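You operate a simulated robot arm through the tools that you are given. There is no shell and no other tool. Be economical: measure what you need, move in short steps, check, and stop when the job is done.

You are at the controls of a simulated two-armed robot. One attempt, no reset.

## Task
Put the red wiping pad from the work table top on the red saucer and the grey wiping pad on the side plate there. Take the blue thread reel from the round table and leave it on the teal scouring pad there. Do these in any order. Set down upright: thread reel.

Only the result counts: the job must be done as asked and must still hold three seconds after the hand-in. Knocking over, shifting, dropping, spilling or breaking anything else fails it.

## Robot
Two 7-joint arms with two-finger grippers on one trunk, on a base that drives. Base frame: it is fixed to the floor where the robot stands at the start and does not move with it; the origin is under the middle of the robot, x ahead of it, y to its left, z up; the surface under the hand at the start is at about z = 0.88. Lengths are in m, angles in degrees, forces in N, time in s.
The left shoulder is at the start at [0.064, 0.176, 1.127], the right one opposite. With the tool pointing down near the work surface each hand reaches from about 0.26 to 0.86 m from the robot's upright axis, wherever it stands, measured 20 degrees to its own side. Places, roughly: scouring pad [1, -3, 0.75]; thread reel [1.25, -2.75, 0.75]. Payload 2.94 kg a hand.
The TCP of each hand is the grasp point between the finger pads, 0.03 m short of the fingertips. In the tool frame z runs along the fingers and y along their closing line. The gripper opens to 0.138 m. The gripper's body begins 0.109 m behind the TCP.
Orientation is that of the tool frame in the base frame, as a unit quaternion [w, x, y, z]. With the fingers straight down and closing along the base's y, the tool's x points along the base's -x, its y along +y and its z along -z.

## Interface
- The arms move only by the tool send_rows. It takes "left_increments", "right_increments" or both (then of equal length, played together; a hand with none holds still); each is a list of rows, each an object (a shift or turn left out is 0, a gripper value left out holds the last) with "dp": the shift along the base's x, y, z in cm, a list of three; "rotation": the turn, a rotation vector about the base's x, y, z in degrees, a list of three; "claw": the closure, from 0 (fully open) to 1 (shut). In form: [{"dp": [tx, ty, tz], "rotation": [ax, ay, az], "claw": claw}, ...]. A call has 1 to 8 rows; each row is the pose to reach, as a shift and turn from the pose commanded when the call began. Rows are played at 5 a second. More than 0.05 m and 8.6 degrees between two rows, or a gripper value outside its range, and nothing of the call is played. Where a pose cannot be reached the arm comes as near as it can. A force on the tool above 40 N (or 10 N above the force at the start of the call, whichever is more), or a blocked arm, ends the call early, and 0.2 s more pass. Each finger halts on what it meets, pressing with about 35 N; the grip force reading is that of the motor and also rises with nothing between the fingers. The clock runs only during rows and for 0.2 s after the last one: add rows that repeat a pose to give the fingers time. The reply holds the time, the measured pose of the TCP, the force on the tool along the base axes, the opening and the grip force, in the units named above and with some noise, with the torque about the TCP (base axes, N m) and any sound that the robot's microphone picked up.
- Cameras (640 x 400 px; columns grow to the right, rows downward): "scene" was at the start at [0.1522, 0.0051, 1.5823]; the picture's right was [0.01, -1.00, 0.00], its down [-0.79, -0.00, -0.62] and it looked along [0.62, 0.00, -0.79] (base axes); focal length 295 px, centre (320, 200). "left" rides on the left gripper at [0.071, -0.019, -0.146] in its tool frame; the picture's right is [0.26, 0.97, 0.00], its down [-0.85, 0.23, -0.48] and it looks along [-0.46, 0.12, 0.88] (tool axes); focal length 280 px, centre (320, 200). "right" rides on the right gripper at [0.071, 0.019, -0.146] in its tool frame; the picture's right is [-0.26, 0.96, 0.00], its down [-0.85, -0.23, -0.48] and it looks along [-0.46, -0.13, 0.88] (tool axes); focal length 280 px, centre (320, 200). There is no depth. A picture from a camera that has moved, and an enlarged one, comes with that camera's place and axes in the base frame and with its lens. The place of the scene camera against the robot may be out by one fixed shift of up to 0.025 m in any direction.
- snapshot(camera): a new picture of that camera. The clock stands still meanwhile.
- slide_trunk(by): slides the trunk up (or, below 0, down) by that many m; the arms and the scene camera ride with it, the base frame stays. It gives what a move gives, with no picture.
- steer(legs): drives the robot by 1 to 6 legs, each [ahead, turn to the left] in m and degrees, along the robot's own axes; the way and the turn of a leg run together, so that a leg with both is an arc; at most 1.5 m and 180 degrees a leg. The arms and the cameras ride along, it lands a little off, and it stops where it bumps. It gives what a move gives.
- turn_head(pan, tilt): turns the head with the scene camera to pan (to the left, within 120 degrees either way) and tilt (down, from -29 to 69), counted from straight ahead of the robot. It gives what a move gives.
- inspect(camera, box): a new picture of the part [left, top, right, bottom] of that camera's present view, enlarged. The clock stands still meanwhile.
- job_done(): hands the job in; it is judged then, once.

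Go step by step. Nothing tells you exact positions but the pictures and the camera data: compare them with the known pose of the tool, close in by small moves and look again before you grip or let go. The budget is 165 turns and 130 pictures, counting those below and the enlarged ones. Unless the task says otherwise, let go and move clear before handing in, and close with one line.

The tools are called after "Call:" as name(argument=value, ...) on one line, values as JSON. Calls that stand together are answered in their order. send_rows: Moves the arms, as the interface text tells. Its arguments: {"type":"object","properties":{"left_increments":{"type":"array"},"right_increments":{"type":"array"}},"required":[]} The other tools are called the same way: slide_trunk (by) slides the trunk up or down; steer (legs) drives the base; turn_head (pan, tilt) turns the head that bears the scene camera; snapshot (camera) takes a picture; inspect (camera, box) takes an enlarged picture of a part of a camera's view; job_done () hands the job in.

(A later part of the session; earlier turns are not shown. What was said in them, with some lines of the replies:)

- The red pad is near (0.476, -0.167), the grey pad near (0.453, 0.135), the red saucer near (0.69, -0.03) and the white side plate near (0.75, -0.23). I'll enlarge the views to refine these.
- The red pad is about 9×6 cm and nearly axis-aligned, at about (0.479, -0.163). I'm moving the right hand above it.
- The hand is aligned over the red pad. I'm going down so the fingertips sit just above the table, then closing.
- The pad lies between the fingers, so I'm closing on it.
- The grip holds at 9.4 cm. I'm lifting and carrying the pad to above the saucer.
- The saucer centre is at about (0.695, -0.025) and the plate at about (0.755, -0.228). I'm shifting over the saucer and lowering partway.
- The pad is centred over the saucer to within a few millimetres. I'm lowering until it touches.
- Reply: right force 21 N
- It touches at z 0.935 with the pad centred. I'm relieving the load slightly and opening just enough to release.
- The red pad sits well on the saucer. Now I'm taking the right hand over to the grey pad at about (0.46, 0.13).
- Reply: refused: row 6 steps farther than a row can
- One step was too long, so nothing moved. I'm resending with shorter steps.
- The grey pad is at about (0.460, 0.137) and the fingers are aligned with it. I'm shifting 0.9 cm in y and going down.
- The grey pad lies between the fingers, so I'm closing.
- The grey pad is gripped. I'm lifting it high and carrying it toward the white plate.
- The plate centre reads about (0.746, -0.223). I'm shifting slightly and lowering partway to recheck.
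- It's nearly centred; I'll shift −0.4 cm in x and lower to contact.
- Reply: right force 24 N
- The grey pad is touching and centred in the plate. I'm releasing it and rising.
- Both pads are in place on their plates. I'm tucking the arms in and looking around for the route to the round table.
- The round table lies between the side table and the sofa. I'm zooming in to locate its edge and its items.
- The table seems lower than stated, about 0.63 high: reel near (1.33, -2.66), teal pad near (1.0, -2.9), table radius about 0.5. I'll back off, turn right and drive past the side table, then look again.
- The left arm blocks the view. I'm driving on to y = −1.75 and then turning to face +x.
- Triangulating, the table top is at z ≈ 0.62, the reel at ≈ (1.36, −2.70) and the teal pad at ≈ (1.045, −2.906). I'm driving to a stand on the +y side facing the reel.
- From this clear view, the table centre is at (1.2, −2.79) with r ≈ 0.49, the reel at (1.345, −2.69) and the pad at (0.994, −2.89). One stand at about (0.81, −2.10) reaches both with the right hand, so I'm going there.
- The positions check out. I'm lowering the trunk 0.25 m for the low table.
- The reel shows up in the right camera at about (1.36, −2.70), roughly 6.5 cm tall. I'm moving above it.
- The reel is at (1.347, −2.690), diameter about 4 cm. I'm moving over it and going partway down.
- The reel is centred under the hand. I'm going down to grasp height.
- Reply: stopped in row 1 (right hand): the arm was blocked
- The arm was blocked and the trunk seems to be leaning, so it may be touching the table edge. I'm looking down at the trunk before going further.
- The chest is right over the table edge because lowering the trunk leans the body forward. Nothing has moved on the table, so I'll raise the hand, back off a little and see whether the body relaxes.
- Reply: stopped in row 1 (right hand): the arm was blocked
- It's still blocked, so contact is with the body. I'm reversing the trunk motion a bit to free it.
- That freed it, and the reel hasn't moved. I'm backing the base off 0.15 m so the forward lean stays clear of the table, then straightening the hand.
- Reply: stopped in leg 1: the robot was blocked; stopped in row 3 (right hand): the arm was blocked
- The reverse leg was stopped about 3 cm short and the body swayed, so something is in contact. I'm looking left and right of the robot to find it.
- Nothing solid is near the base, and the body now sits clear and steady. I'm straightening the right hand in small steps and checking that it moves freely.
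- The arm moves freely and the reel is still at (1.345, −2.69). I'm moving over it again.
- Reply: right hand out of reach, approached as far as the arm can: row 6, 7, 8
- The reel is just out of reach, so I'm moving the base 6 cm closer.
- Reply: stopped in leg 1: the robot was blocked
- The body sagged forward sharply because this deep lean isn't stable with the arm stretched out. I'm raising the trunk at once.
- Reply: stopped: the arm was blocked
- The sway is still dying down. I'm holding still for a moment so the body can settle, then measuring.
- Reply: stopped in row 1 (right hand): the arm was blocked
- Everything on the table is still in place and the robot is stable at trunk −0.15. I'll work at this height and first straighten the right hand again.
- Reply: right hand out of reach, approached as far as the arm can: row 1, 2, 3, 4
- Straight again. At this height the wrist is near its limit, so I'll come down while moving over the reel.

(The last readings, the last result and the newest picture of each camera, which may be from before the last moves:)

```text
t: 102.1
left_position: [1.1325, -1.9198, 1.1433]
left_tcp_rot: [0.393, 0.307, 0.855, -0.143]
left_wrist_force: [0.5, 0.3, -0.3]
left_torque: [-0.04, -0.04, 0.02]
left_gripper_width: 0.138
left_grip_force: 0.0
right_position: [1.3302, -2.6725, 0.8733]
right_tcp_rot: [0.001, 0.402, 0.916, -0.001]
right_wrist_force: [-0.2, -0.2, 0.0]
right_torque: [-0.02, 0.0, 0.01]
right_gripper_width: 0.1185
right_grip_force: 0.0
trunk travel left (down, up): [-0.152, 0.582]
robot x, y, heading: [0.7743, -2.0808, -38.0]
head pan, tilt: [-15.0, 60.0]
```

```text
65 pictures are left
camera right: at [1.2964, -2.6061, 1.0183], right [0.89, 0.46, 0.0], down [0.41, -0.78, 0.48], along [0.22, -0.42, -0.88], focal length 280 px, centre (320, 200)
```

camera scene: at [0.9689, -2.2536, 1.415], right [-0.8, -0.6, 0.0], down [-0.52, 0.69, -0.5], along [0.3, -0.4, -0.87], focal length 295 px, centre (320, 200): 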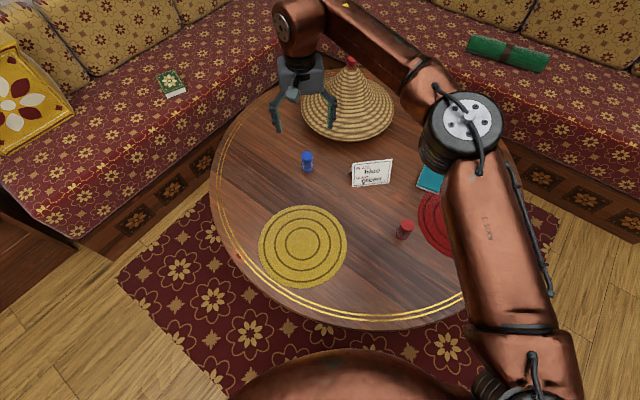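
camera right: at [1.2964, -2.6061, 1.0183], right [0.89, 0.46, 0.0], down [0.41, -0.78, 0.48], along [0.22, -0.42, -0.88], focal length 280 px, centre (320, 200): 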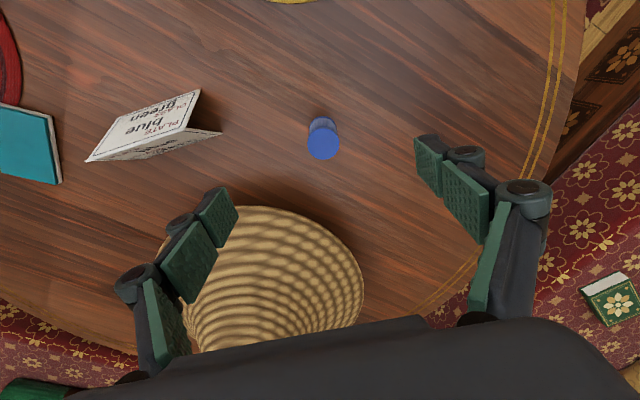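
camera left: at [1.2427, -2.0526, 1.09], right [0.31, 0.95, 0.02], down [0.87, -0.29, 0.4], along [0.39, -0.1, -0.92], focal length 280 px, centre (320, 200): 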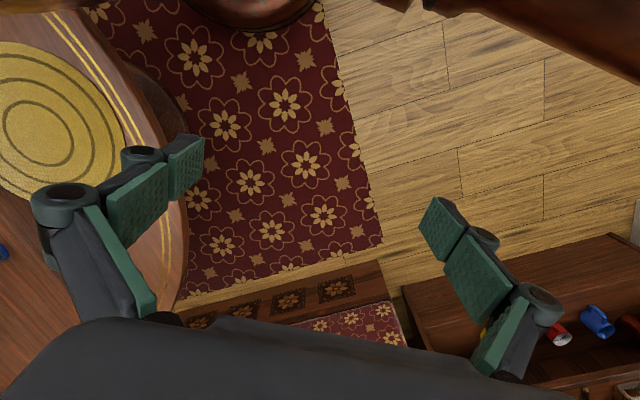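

Stable and in reach now; the reel is at (1.347, −2.694). I'm moving over it and going down in stages.

Call:
send_rows(right_increments=[{"dp": [1.6, -2, 0]}, {"dp": [1.6, -2, -5]}, {"dp": [1.6, -2, -9]}, {"dp": [1.6, -2, -12]}, {"dp": [1.6, -2, -12]}])

Call:
snapshot(camera="right")

Call:
snapshot(camera="scene")

```text
t: 103.3
left_position: [1.1335, -1.9205, 1.1448]
left_tcp_rot: [0.393, 0.306, 0.855, -0.143]
left_wrist_force: [0.1, 0.8, 0.6]
left_torque: [0.05, 0.0, -0.01]
left_gripper_width: 0.1379
left_grip_force: 0.1
right_position: [1.3458, -2.6931, 0.7545]
right_tcp_rot: [0.0, 0.401, 0.916, -0.002]
right_wrist_force: [-0.1, 0.2, -0.1]
right_torque: [-0.03, -0.05, -0.01]
right_gripper_width: 0.1186
right_grip_force: 0.1
trunk travel left (down, up): [-0.152, 0.582]
robot x, y, heading: [0.7727, -2.0843, -38.1]
head pan, tilt: [-15.0, 60.0]
```

```text
64 pictures are left
camera right: at [1.3126, -2.6268, 0.8987], right [0.89, 0.46, 0.0], down [0.41, -0.78, 0.48], along [0.22, -0.42, -0.88], focal length 280 px, centre (320, 200)
```

right: 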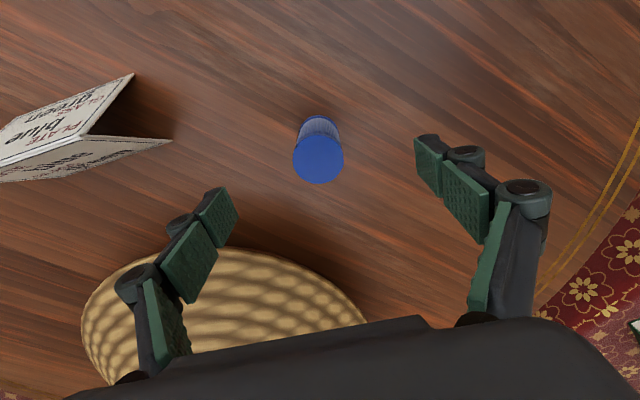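

```text
63 pictures are left
camera scene: at [0.9691, -2.2538, 1.4149], right [-0.8, -0.6, 0.0], down [-0.52, 0.69, -0.5], along [0.3, -0.4, -0.87], focal length 295 px, centre (320, 200)
```

scene: 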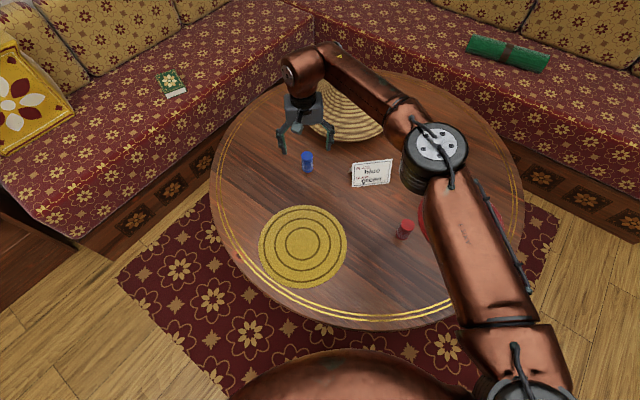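

Well centred. I'm lowering to grasp height with the fingertips just above the table.

Call:
send_rows(right_increments=[{"dp": [0.1, -0.2, -3]}, {"dp": [0.1, -0.2, -6]}, {"dp": [0.1, -0.2, -8.3]}, {"dp": [0.1, -0.2, -8.3]}])

Call:
snapshot(camera="right")

Call:
inspect(camera="scene", box=[250, 90, 410, 200])

```text
t: 104.3
left_position: [1.1333, -1.92, 1.144]
left_tcp_rot: [0.394, 0.307, 0.854, -0.143]
left_wrist_force: [0.5, 0.1, -1.1]
left_torque: [-0.02, 0.01, -0.02]
left_gripper_width: 0.1382
left_grip_force: 0.0
right_position: [1.3463, -2.6972, 0.6704]
right_tcp_rot: [0.0, 0.401, 0.916, -0.002]
right_wrist_force: [0.2, 0.5, 0.4]
right_torque: [-0.01, 0.02, 0.01]
right_gripper_width: 0.1185
right_grip_force: 0.1
trunk travel left (down, up): [-0.152, 0.582]
robot x, y, heading: [0.775, -2.0825, -38.1]
head pan, tilt: [-15.0, 60.0]
```

```text
62 pictures are left
camera right: at [1.3138, -2.6295, 0.8152], right [0.89, 0.46, 0.0], down [0.41, -0.78, 0.48], along [0.22, -0.42, -0.88], focal length 280 px, centre (320, 200)
```

right: 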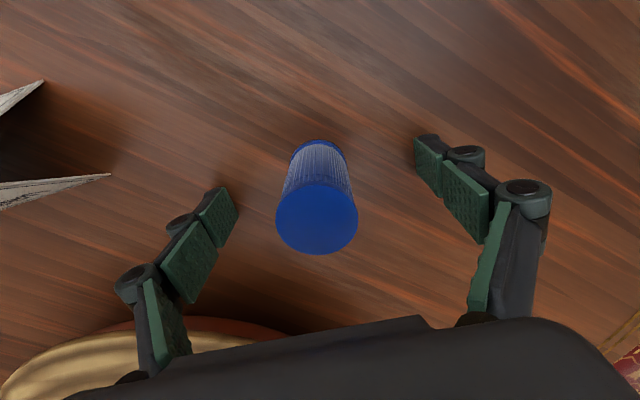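

```text
3.64 times, centred on (330, 145) of scene
camera zoom: at [0.9692, -2.2541, 1.4148], right [-0.8, -0.6, 0.0], down [-0.52, 0.69, -0.5], along [0.3, -0.4, -0.87], focal length 1074 px, centre (284, 400)
```

zoom: 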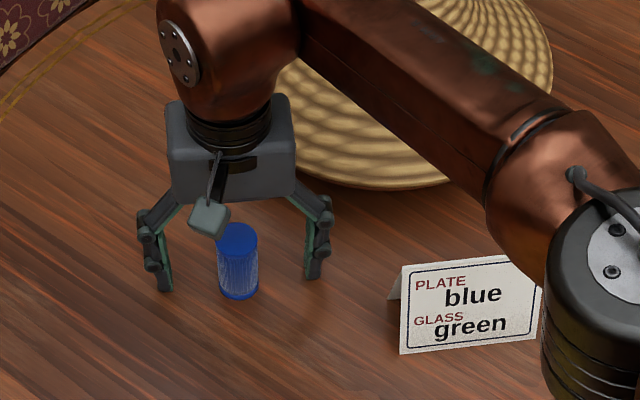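

The reel is exactly between the fingers, so I'm closing.

Call:
send_rows(right_increments=[{"claw": 0.4}, {"claw": 0.7}, {"claw": 1}, {"claw": 1}, {"claw": 1}, {"claw": 1}, {"claw": 1}, {"claw": 1}])

Call:
snapshot(camera="right")

```text
t: 105.5
left_position: [1.1313, -1.9197, 1.1447]
left_tcp_rot: [0.394, 0.308, 0.854, -0.143]
left_wrist_force: [-0.4, -0.1, 0.4]
left_torque: [0.02, 0.0, 0.03]
left_gripper_width: 0.138
left_grip_force: 0.1
right_position: [1.3479, -2.6971, 0.6798]
right_tcp_rot: [0.005, 0.403, 0.915, 0.0]
right_wrist_force: [-6.2, -0.3, 22.3]
right_torque: [-0.07, 0.59, -0.08]
right_gripper_width: 0.0351
right_grip_force: 14.6
trunk travel left (down, up): [-0.152, 0.582]
robot x, y, heading: [0.7789, -2.0816, -38.4]
head pan, tilt: [-15.0, 60.0]
stopped in row 5 (right hand): the force on the tool passed its limit at 50 N (the readings are from after the stop); the commanded pose is now the measured one
```

```text
60 pictures are left
camera right: at [1.3132, -2.6312, 0.8243], right [0.89, 0.46, 0.01], down [0.4, -0.78, 0.48], along [0.23, -0.43, -0.88], focal length 280 px, centre (320, 200)
```

right: 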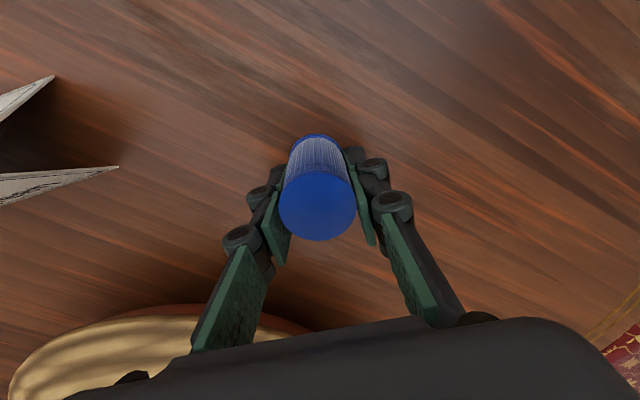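

The fingertips touched the table while closing, so the top is a little higher than I estimated. I'm opening slightly, rising 1.5 cm and regripping.

Call:
send_rows(right_increments=[{"claw": 0.62}, {"claw": 0.62}, {"dp": [0, 0, 0.8]}, {"dp": [0, 0, 1.5]}, {"dp": [0, 0, 1.5]}])

Call:
snapshot(camera="right")

```text
t: 106.7
left_position: [1.1339, -1.9189, 1.1445]
left_tcp_rot: [0.393, 0.307, 0.855, -0.144]
left_wrist_force: [-0.3, 0.3, 0.5]
left_torque: [0.03, 0.0, -0.01]
left_gripper_width: 0.1379
left_grip_force: 0.1
right_position: [1.347, -2.697, 0.6895]
right_tcp_rot: [0.002, 0.4, 0.916, 0.0]
right_wrist_force: [-1.1, 0.9, -0.2]
right_torque: [0.0, -0.01, -0.01]
right_gripper_width: 0.0523
right_grip_force: 0.1
trunk travel left (down, up): [-0.152, 0.582]
robot x, y, heading: [0.7753, -2.0814, -38.1]
head pan, tilt: [-15.0, 60.0]
```

```text
59 pictures are left
camera right: at [1.3143, -2.6306, 0.8336], right [0.89, 0.46, 0.0], down [0.4, -0.78, 0.48], along [0.22, -0.43, -0.88], focal length 280 px, centre (320, 200)
```

right: 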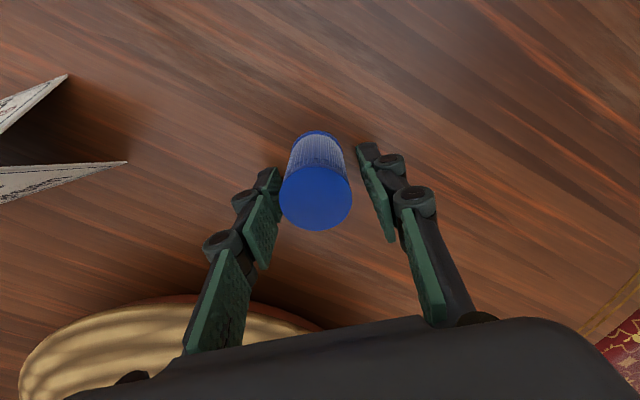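

The reel is upright and centred. I'm closing again.

Call:
send_rows(right_increments=[{"claw": 0.75}, {"claw": 1}, {"claw": 1}, {"claw": 1}, {"claw": 1}])

Call:
snapshot(camera="right")

Call:
inspect(camera="scene", box=[250, 90, 410, 200])

```text
t: 107.9
left_position: [1.1332, -1.9199, 1.1436]
left_tcp_rot: [0.393, 0.308, 0.855, -0.143]
left_wrist_force: [-0.5, 0.4, -0.4]
left_torque: [-0.01, 0.02, 0.03]
left_gripper_width: 0.1382
left_grip_force: 0.1
right_position: [1.3472, -2.6971, 0.6897]
right_tcp_rot: [0.002, 0.401, 0.916, -0.001]
right_wrist_force: [0.0, 0.6, 0.6]
right_torque: [0.01, -0.01, -0.03]
right_gripper_width: 0.0342
right_grip_force: 35.3
trunk travel left (down, up): [-0.152, 0.582]
robot x, y, heading: [0.7739, -2.0849, -38.1]
head pan, tilt: [-15.0, 60.0]
```

```text
58 pictures are left
camera right: at [1.3144, -2.6307, 0.8345], right [0.89, 0.46, 0.0], down [0.4, -0.78, 0.48], along [0.22, -0.43, -0.88], focal length 280 px, centre (320, 200)
```

right: 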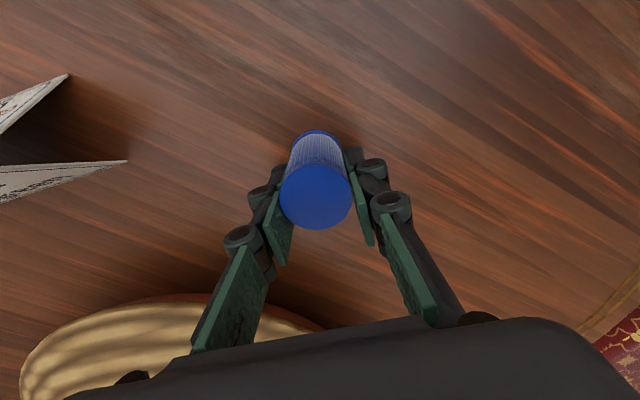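

```text
3.64 times, centred on (330, 145) of scene
camera zoom: at [0.9693, -2.2544, 1.4147], right [-0.8, -0.6, 0.0], down [-0.52, 0.69, -0.5], along [0.3, -0.4, -0.87], focal length 1074 px, centre (284, 400)
```

zoom: 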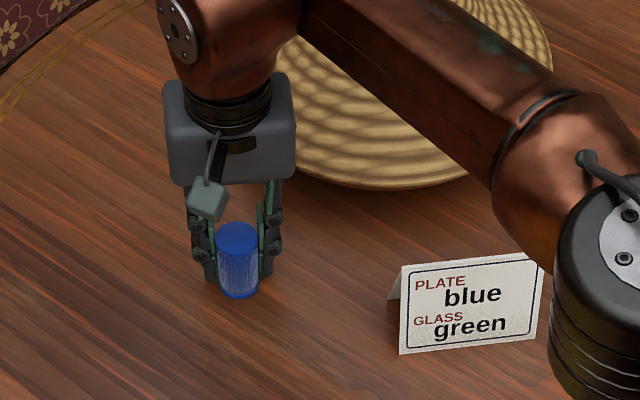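

The grip is firm at 3.4 cm and 35 N. I'm lifting, then carrying the reel toward the teal pad.

Call:
send_rows(right_increments=[{"dp": [0, 0, 2]}, {"dp": [0, 0, 5]}, {"dp": [0, 0, 9]}, {"dp": [-1, 0, 13]}, {"dp": [-4.5, -2, 13]}, {"dp": [-8.5, -4, 13]}, {"dp": [-12.5, -6.5, 13]}, {"dp": [-12.5, -6.5, 13]}])

Call:
snapshot(camera="right")

Call:
snapshot(camera="scene")

```text
t: 109.7
left_position: [1.1345, -1.9191, 1.1435]
left_tcp_rot: [0.393, 0.307, 0.855, -0.143]
left_wrist_force: [0.2, 0.1, -0.6]
left_torque: [-0.03, -0.02, -0.03]
left_gripper_width: 0.1379
left_grip_force: 0.0
right_position: [1.2234, -2.7622, 0.8185]
right_tcp_rot: [0.003, 0.402, 0.916, -0.001]
right_wrist_force: [0.0, 0.7, -0.6]
right_torque: [0.01, -0.01, -0.02]
right_gripper_width: 0.0341
right_grip_force: 35.0
trunk travel left (down, up): [-0.152, 0.582]
robot x, y, heading: [0.775, -2.0855, -38.3]
head pan, tilt: [-15.0, 60.0]
```

```text
56 pictures are left
camera right: at [1.1888, -2.6956, 0.9644], right [0.89, 0.46, 0.0], down [0.4, -0.78, 0.48], along [0.22, -0.43, -0.88], focal length 280 px, centre (320, 200)
```

right: 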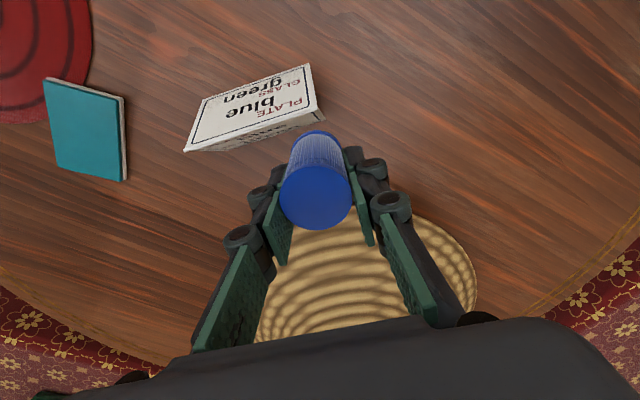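

```text
55 pictures are left
camera scene: at [0.9695, -2.2539, 1.4147], right [-0.8, -0.6, 0.0], down [-0.52, 0.69, -0.5], along [0.3, -0.4, -0.87], focal length 295 px, centre (320, 200)
```

scene: 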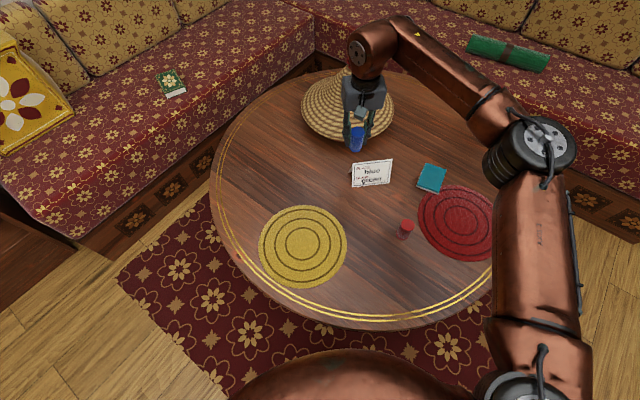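

The reel is held upright. I'm carrying it on to near the pad.

Call:
send_rows(right_increments=[{"dp": [-4, -2.2, 0]}, {"dp": [-8, -4.4, 0]}, {"dp": [-12, -6.6, 0]}, {"dp": [-16, -8.8, 0]}, {"dp": [-19, -10.8, 0]}, {"dp": [-19, -10.8, 0]}])

Call:
snapshot(camera="right")

Call:
snapshot(camera="scene")

```text
t: 111.1
left_position: [1.1328, -1.9203, 1.1444]
left_tcp_rot: [0.393, 0.307, 0.855, -0.143]
left_wrist_force: [0.6, 0.1, -0.5]
left_torque: [-0.01, 0.01, -0.01]
left_gripper_width: 0.1377
left_grip_force: 0.0
right_position: [1.034, -2.871, 0.8202]
right_tcp_rot: [0.003, 0.401, 0.916, -0.001]
right_wrist_force: [-0.7, -0.1, 0.4]
right_torque: [0.03, -0.03, 0.0]
right_gripper_width: 0.034
right_grip_force: 35.3
trunk travel left (down, up): [-0.152, 0.582]
robot x, y, heading: [0.7767, -2.0846, -38.0]
head pan, tilt: [-15.0, 60.0]
```

```text
54 pictures are left
camera right: at [0.9995, -2.8049, 0.9646], right [0.89, 0.46, 0.0], down [0.4, -0.78, 0.48], along [0.22, -0.43, -0.88], focal length 280 px, centre (320, 200)
```

right: 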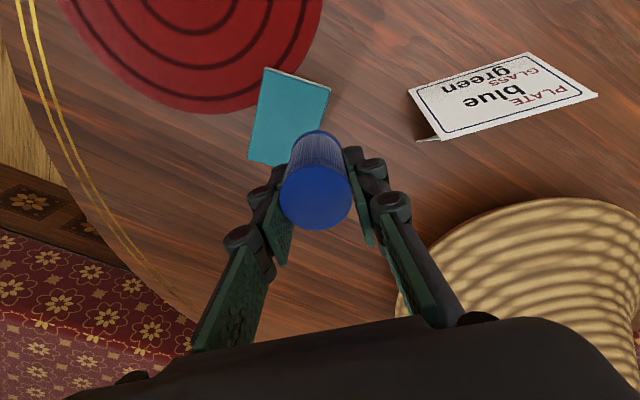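

```text
53 pictures are left
camera scene: at [0.9692, -2.2544, 1.4147], right [-0.8, -0.6, 0.0], down [-0.52, 0.69, -0.5], along [0.3, -0.4, -0.87], focal length 295 px, centre (320, 200)
```

scene: 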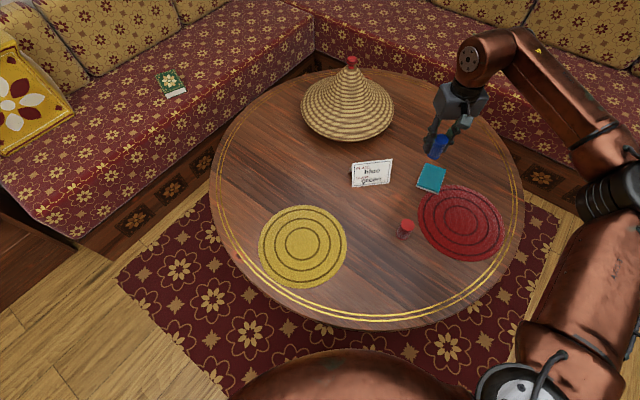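

The pad is about 7×10.5 cm, centred at (1.003, −2.894). I'm moving over its centre and lowering partway.

Call:
send_rows(right_increments=[{"dp": [-3.1, -2.3, 0]}, {"dp": [-3.1, -2.3, -3]}, {"dp": [-3.1, -2.3, -6]}, {"dp": [-3.1, -2.3, -8]}, {"dp": [-3.1, -2.3, -8]}])

Call:
snapshot(camera="right")

Call:
inspect(camera="scene", box=[360, 100, 520, 210])

```text
t: 112.3
left_position: [1.132, -1.9214, 1.1441]
left_tcp_rot: [0.393, 0.307, 0.855, -0.143]
left_wrist_force: [-0.8, 0.4, 0.3]
left_torque: [0.02, 0.0, 0.01]
left_gripper_width: 0.138
left_grip_force: 0.0
right_position: [1.0021, -2.8927, 0.7411]
right_tcp_rot: [0.003, 0.402, 0.916, -0.001]
right_wrist_force: [-0.1, -0.8, -0.2]
right_torque: [0.0, 0.0, 0.0]
right_gripper_width: 0.0339
right_grip_force: 34.3
trunk travel left (down, up): [-0.152, 0.582]
robot x, y, heading: [0.777, -2.0843, -38.1]
head pan, tilt: [-15.0, 60.0]
```

```text
52 pictures are left
camera right: at [0.9678, -2.827, 0.885], right [0.89, 0.46, 0.0], down [0.4, -0.78, 0.48], along [0.22, -0.43, -0.88], focal length 280 px, centre (320, 200)
```

right: 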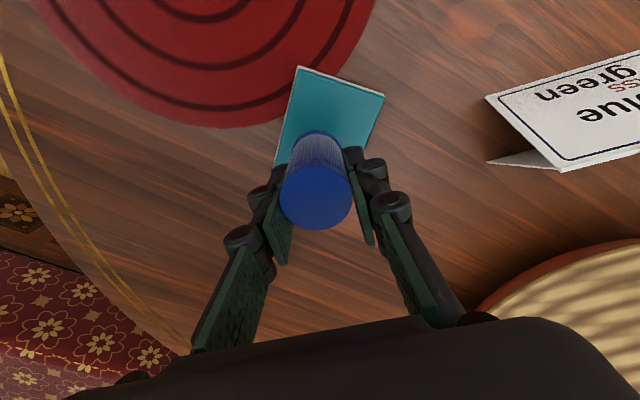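

```text
3.64 times, centred on (440, 155) of scene
camera zoom: at [0.9689, -2.2545, 1.4148], right [-0.8, -0.6, 0.0], down [-0.52, 0.69, -0.5], along [0.3, -0.4, -0.87], focal length 1074 px, centre (-116, 364)
```

zoom: 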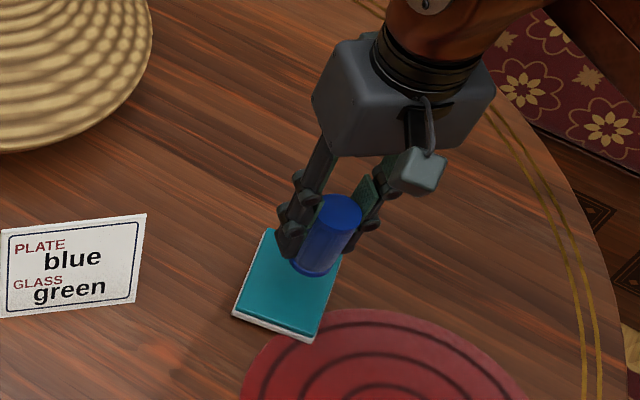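

The reel is over the pad's centre to within a centimetre. I'm lowering gently until it touches.

Call:
send_rows(right_increments=[{"dp": [0, 0.3, -1.5]}, {"dp": [0, 0.3, -2.5]}, {"dp": [0, 0.3, -3]}, {"dp": [0, 0.3, -3]}])

Call:
snapshot(camera="right")

Call:
inspect(camera="scene", box=[390, 120, 500, 200])

```text
t: 113.3
left_position: [1.1327, -1.9199, 1.1445]
left_tcp_rot: [0.394, 0.307, 0.854, -0.144]
left_wrist_force: [0.2, 0.0, -0.1]
left_torque: [0.02, -0.01, 0.0]
left_gripper_width: 0.138
left_grip_force: 0.0
right_position: [1.0018, -2.8896, 0.7097]
right_tcp_rot: [0.003, 0.402, 0.916, -0.001]
right_wrist_force: [0.4, 0.3, -0.4]
right_torque: [-0.02, -0.02, -0.02]
right_gripper_width: 0.0341
right_grip_force: 35.2
trunk travel left (down, up): [-0.152, 0.582]
robot x, y, heading: [0.775, -2.0848, -38.1]
head pan, tilt: [-15.0, 60.0]
```

```text
50 pictures are left
camera right: at [0.9681, -2.8245, 0.855], right [0.89, 0.46, 0.0], down [0.4, -0.78, 0.48], along [0.22, -0.43, -0.88], focal length 280 px, centre (320, 200)
```

right: 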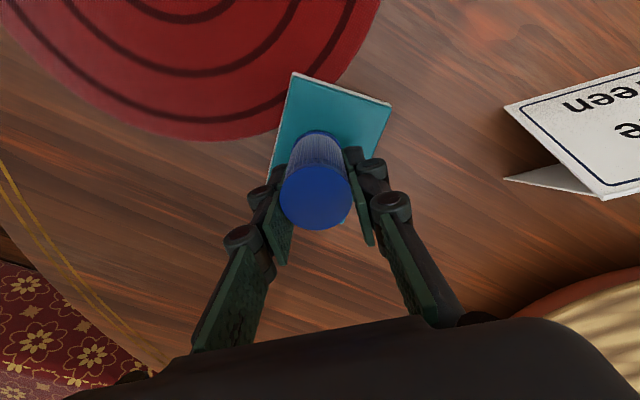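

```text
5.00 times, centred on (445, 160) of scene
camera zoom: at [0.9689, -2.2546, 1.4148], right [-0.8, -0.6, 0.0], down [-0.52, 0.69, -0.5], along [0.3, -0.4, -0.87], focal length 1476 px, centre (-305, 400)
```

zoom: 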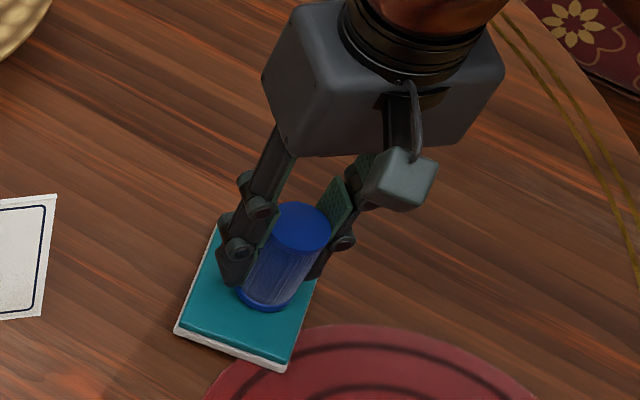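

It's a few millimetres off centre, so I'll shift +0.5 cm in x and +0.3 cm in y and lower to contact.

Call:
send_rows(right_increments=[{"dp": [0.5, 0.3, 0]}, {"dp": [0.5, 0.3, -0.5]}, {"dp": [0.5, 0.3, -0.9]}, {"dp": [0.5, 0.3, -1.2]}, {"dp": [0.5, 0.3, -1.2]}])

Call:
inspect(camera="scene", box=[390, 120, 500, 200])

```text
t: 114.5
left_position: [1.1329, -1.9184, 1.1432]
left_tcp_rot: [0.394, 0.306, 0.854, -0.143]
left_wrist_force: [-0.6, 0.2, -0.1]
left_torque: [0.03, 0.0, 0.0]
left_gripper_width: 0.1379
left_grip_force: 0.0
right_position: [1.0075, -2.8865, 0.7021]
right_tcp_rot: [0.006, 0.402, 0.916, -0.002]
right_wrist_force: [1.5, -2.2, 24.3]
right_torque: [0.19, 0.35, -0.06]
right_gripper_width: 0.0335
right_grip_force: 34.6
trunk travel left (down, up): [-0.152, 0.582]
robot x, y, heading: [0.7769, -2.0834, -38.0]
head pan, tilt: [-15.0, 60.0]
```

```text
5.00 times, centred on (445, 160) of scene
camera zoom: at [0.9683, -2.2519, 1.4154], right [-0.8, -0.6, 0.0], down [-0.52, 0.69, -0.5], along [0.3, -0.4, -0.87], focal length 1476 px, centre (-305, 400)
```

zoom: 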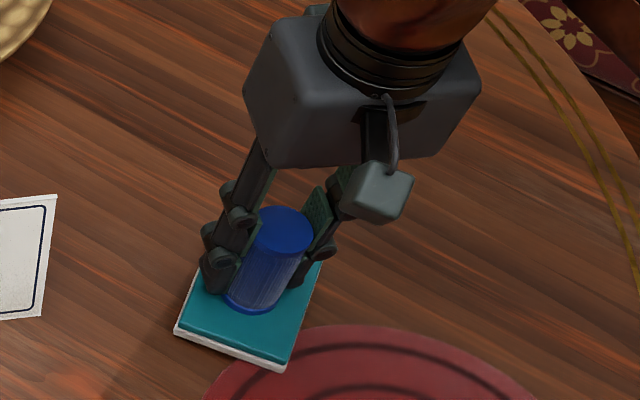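

It's touching the pad and well centred. I'm relieving the pressure, opening gently and rising straight up.

Call:
send_rows(right_increments=[{"dp": [0, 0, 0.3]}, {"dp": [0, 0, 0.35], "claw": 0.7}, {"dp": [0, 0, 0.35], "claw": 0.6}, {"dp": [0, 0, 0.35], "claw": 0.5}, {"dp": [0, 0, 0.35], "claw": 0.5}])

Call:
snapshot(camera="right")

Call:
inspect(camera="scene", box=[390, 120, 500, 200])

```text
t: 115.7
left_position: [1.1333, -1.9202, 1.1439]
left_tcp_rot: [0.394, 0.308, 0.854, -0.144]
left_wrist_force: [-0.6, 0.5, -0.3]
left_torque: [-0.01, 0.05, -0.01]
left_gripper_width: 0.138
left_grip_force: 0.0
right_position: [1.0059, -2.8882, 0.7011]
right_tcp_rot: [0.003, 0.402, 0.916, -0.002]
right_wrist_force: [0.4, 0.3, -0.6]
right_torque: [-0.01, -0.02, 0.02]
right_gripper_width: 0.0689
right_grip_force: 0.2
trunk travel left (down, up): [-0.152, 0.582]
robot x, y, heading: [0.7749, -2.0824, -38.1]
head pan, tilt: [-15.0, 60.0]
```

```text
47 pictures are left
camera right: at [0.9731, -2.821, 0.8459], right [0.89, 0.46, 0.0], down [0.4, -0.78, 0.48], along [0.22, -0.43, -0.88], focal length 280 px, centre (320, 200)
```

right: 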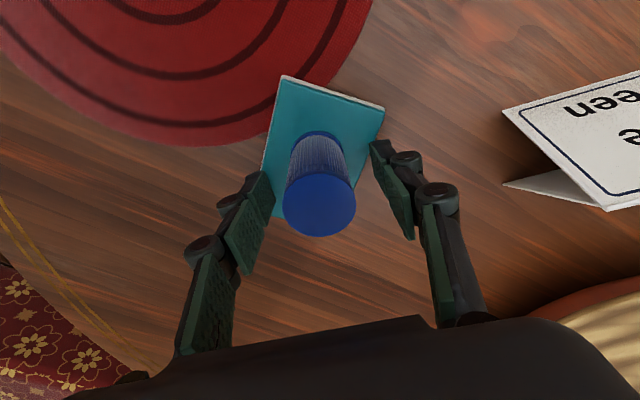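

```text
5.00 times, centred on (445, 160) of scene
camera zoom: at [0.9689, -2.2547, 1.4147], right [-0.8, -0.6, 0.0], down [-0.52, 0.69, -0.5], along [0.3, -0.4, -0.87], focal length 1476 px, centre (-305, 400)
```

zoom: 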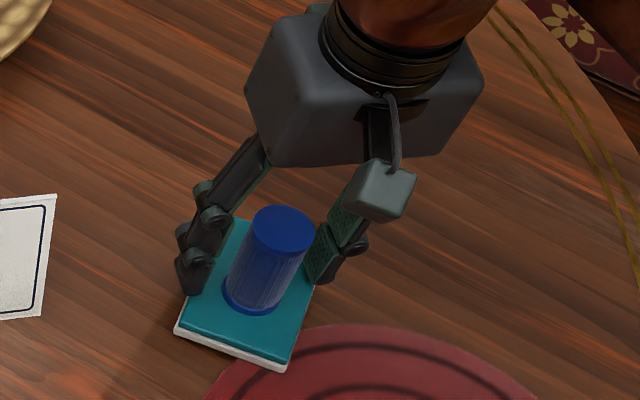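

The reel is standing upright on the pad. I'm raising the hand straight up and clear.

Call:
send_rows(right_increments=[{"dp": [0, 0, 2]}, {"dp": [0, 0, 4.5]}, {"dp": [0, 0, 8]}, {"dp": [0, 0, 12]}, {"dp": [0, 0, 16]}, {"dp": [0, 4, 19]}, {"dp": [0, 8, 20]}, {"dp": [0, 8, 20]}])

Call:
snapshot(camera="scene")

Call:
inspect(camera="scene", box=[360, 110, 500, 220])

```text
t: 117.5
left_position: [1.1311, -1.9199, 1.1444]
left_tcp_rot: [0.393, 0.307, 0.855, -0.143]
left_wrist_force: [-0.7, -0.5, 0.2]
left_torque: [-0.01, 0.03, 0.0]
left_gripper_width: 0.138
left_grip_force: 0.0
right_position: [1.0084, -2.808, 0.9016]
right_tcp_rot: [0.003, 0.402, 0.916, -0.001]
right_wrist_force: [-0.2, -0.8, 0.3]
right_torque: [0.04, -0.05, -0.01]
right_gripper_width: 0.0688
right_grip_force: 0.0
trunk travel left (down, up): [-0.152, 0.582]
robot x, y, heading: [0.7735, -2.0809, -38.0]
head pan, tilt: [-15.0, 60.0]
```

```text
45 pictures are left
camera scene: at [0.9689, -2.2548, 1.4147], right [-0.8, -0.6, 0.0], down [-0.52, 0.69, -0.5], along [0.3, -0.4, -0.87], focal length 295 px, centre (320, 200)
```

scene: 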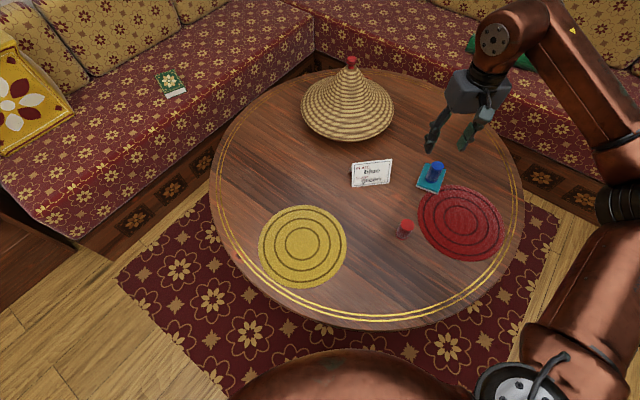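

```text
3.64 times, centred on (430, 165) of scene
camera zoom: at [0.9689, -2.2548, 1.4147], right [-0.8, -0.6, 0.0], down [-0.52, 0.69, -0.5], along [0.3, -0.4, -0.87], focal length 1074 px, centre (-80, 327)
```

zoom: 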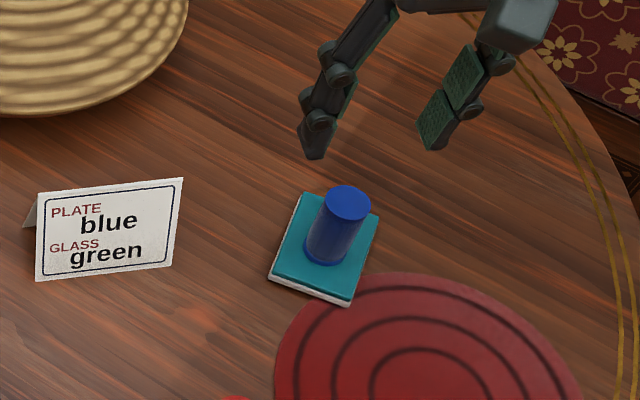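

The reel stands upright on the teal pad, both wiping pads are on their plates, everything else is in place, and the hands are clear. I'm handing in.

Call:
job_done()

```text
The job is handed in.
```

The job is handed in: the red wiping pad is on the red saucer, the grey wiping pad is on the side plate, and the blue thread reel stands upright on the teal scouring pad. While I worked at the round table the robot's body leaned and was blocked a few times, but in the pictures nothing on the table had shifted.
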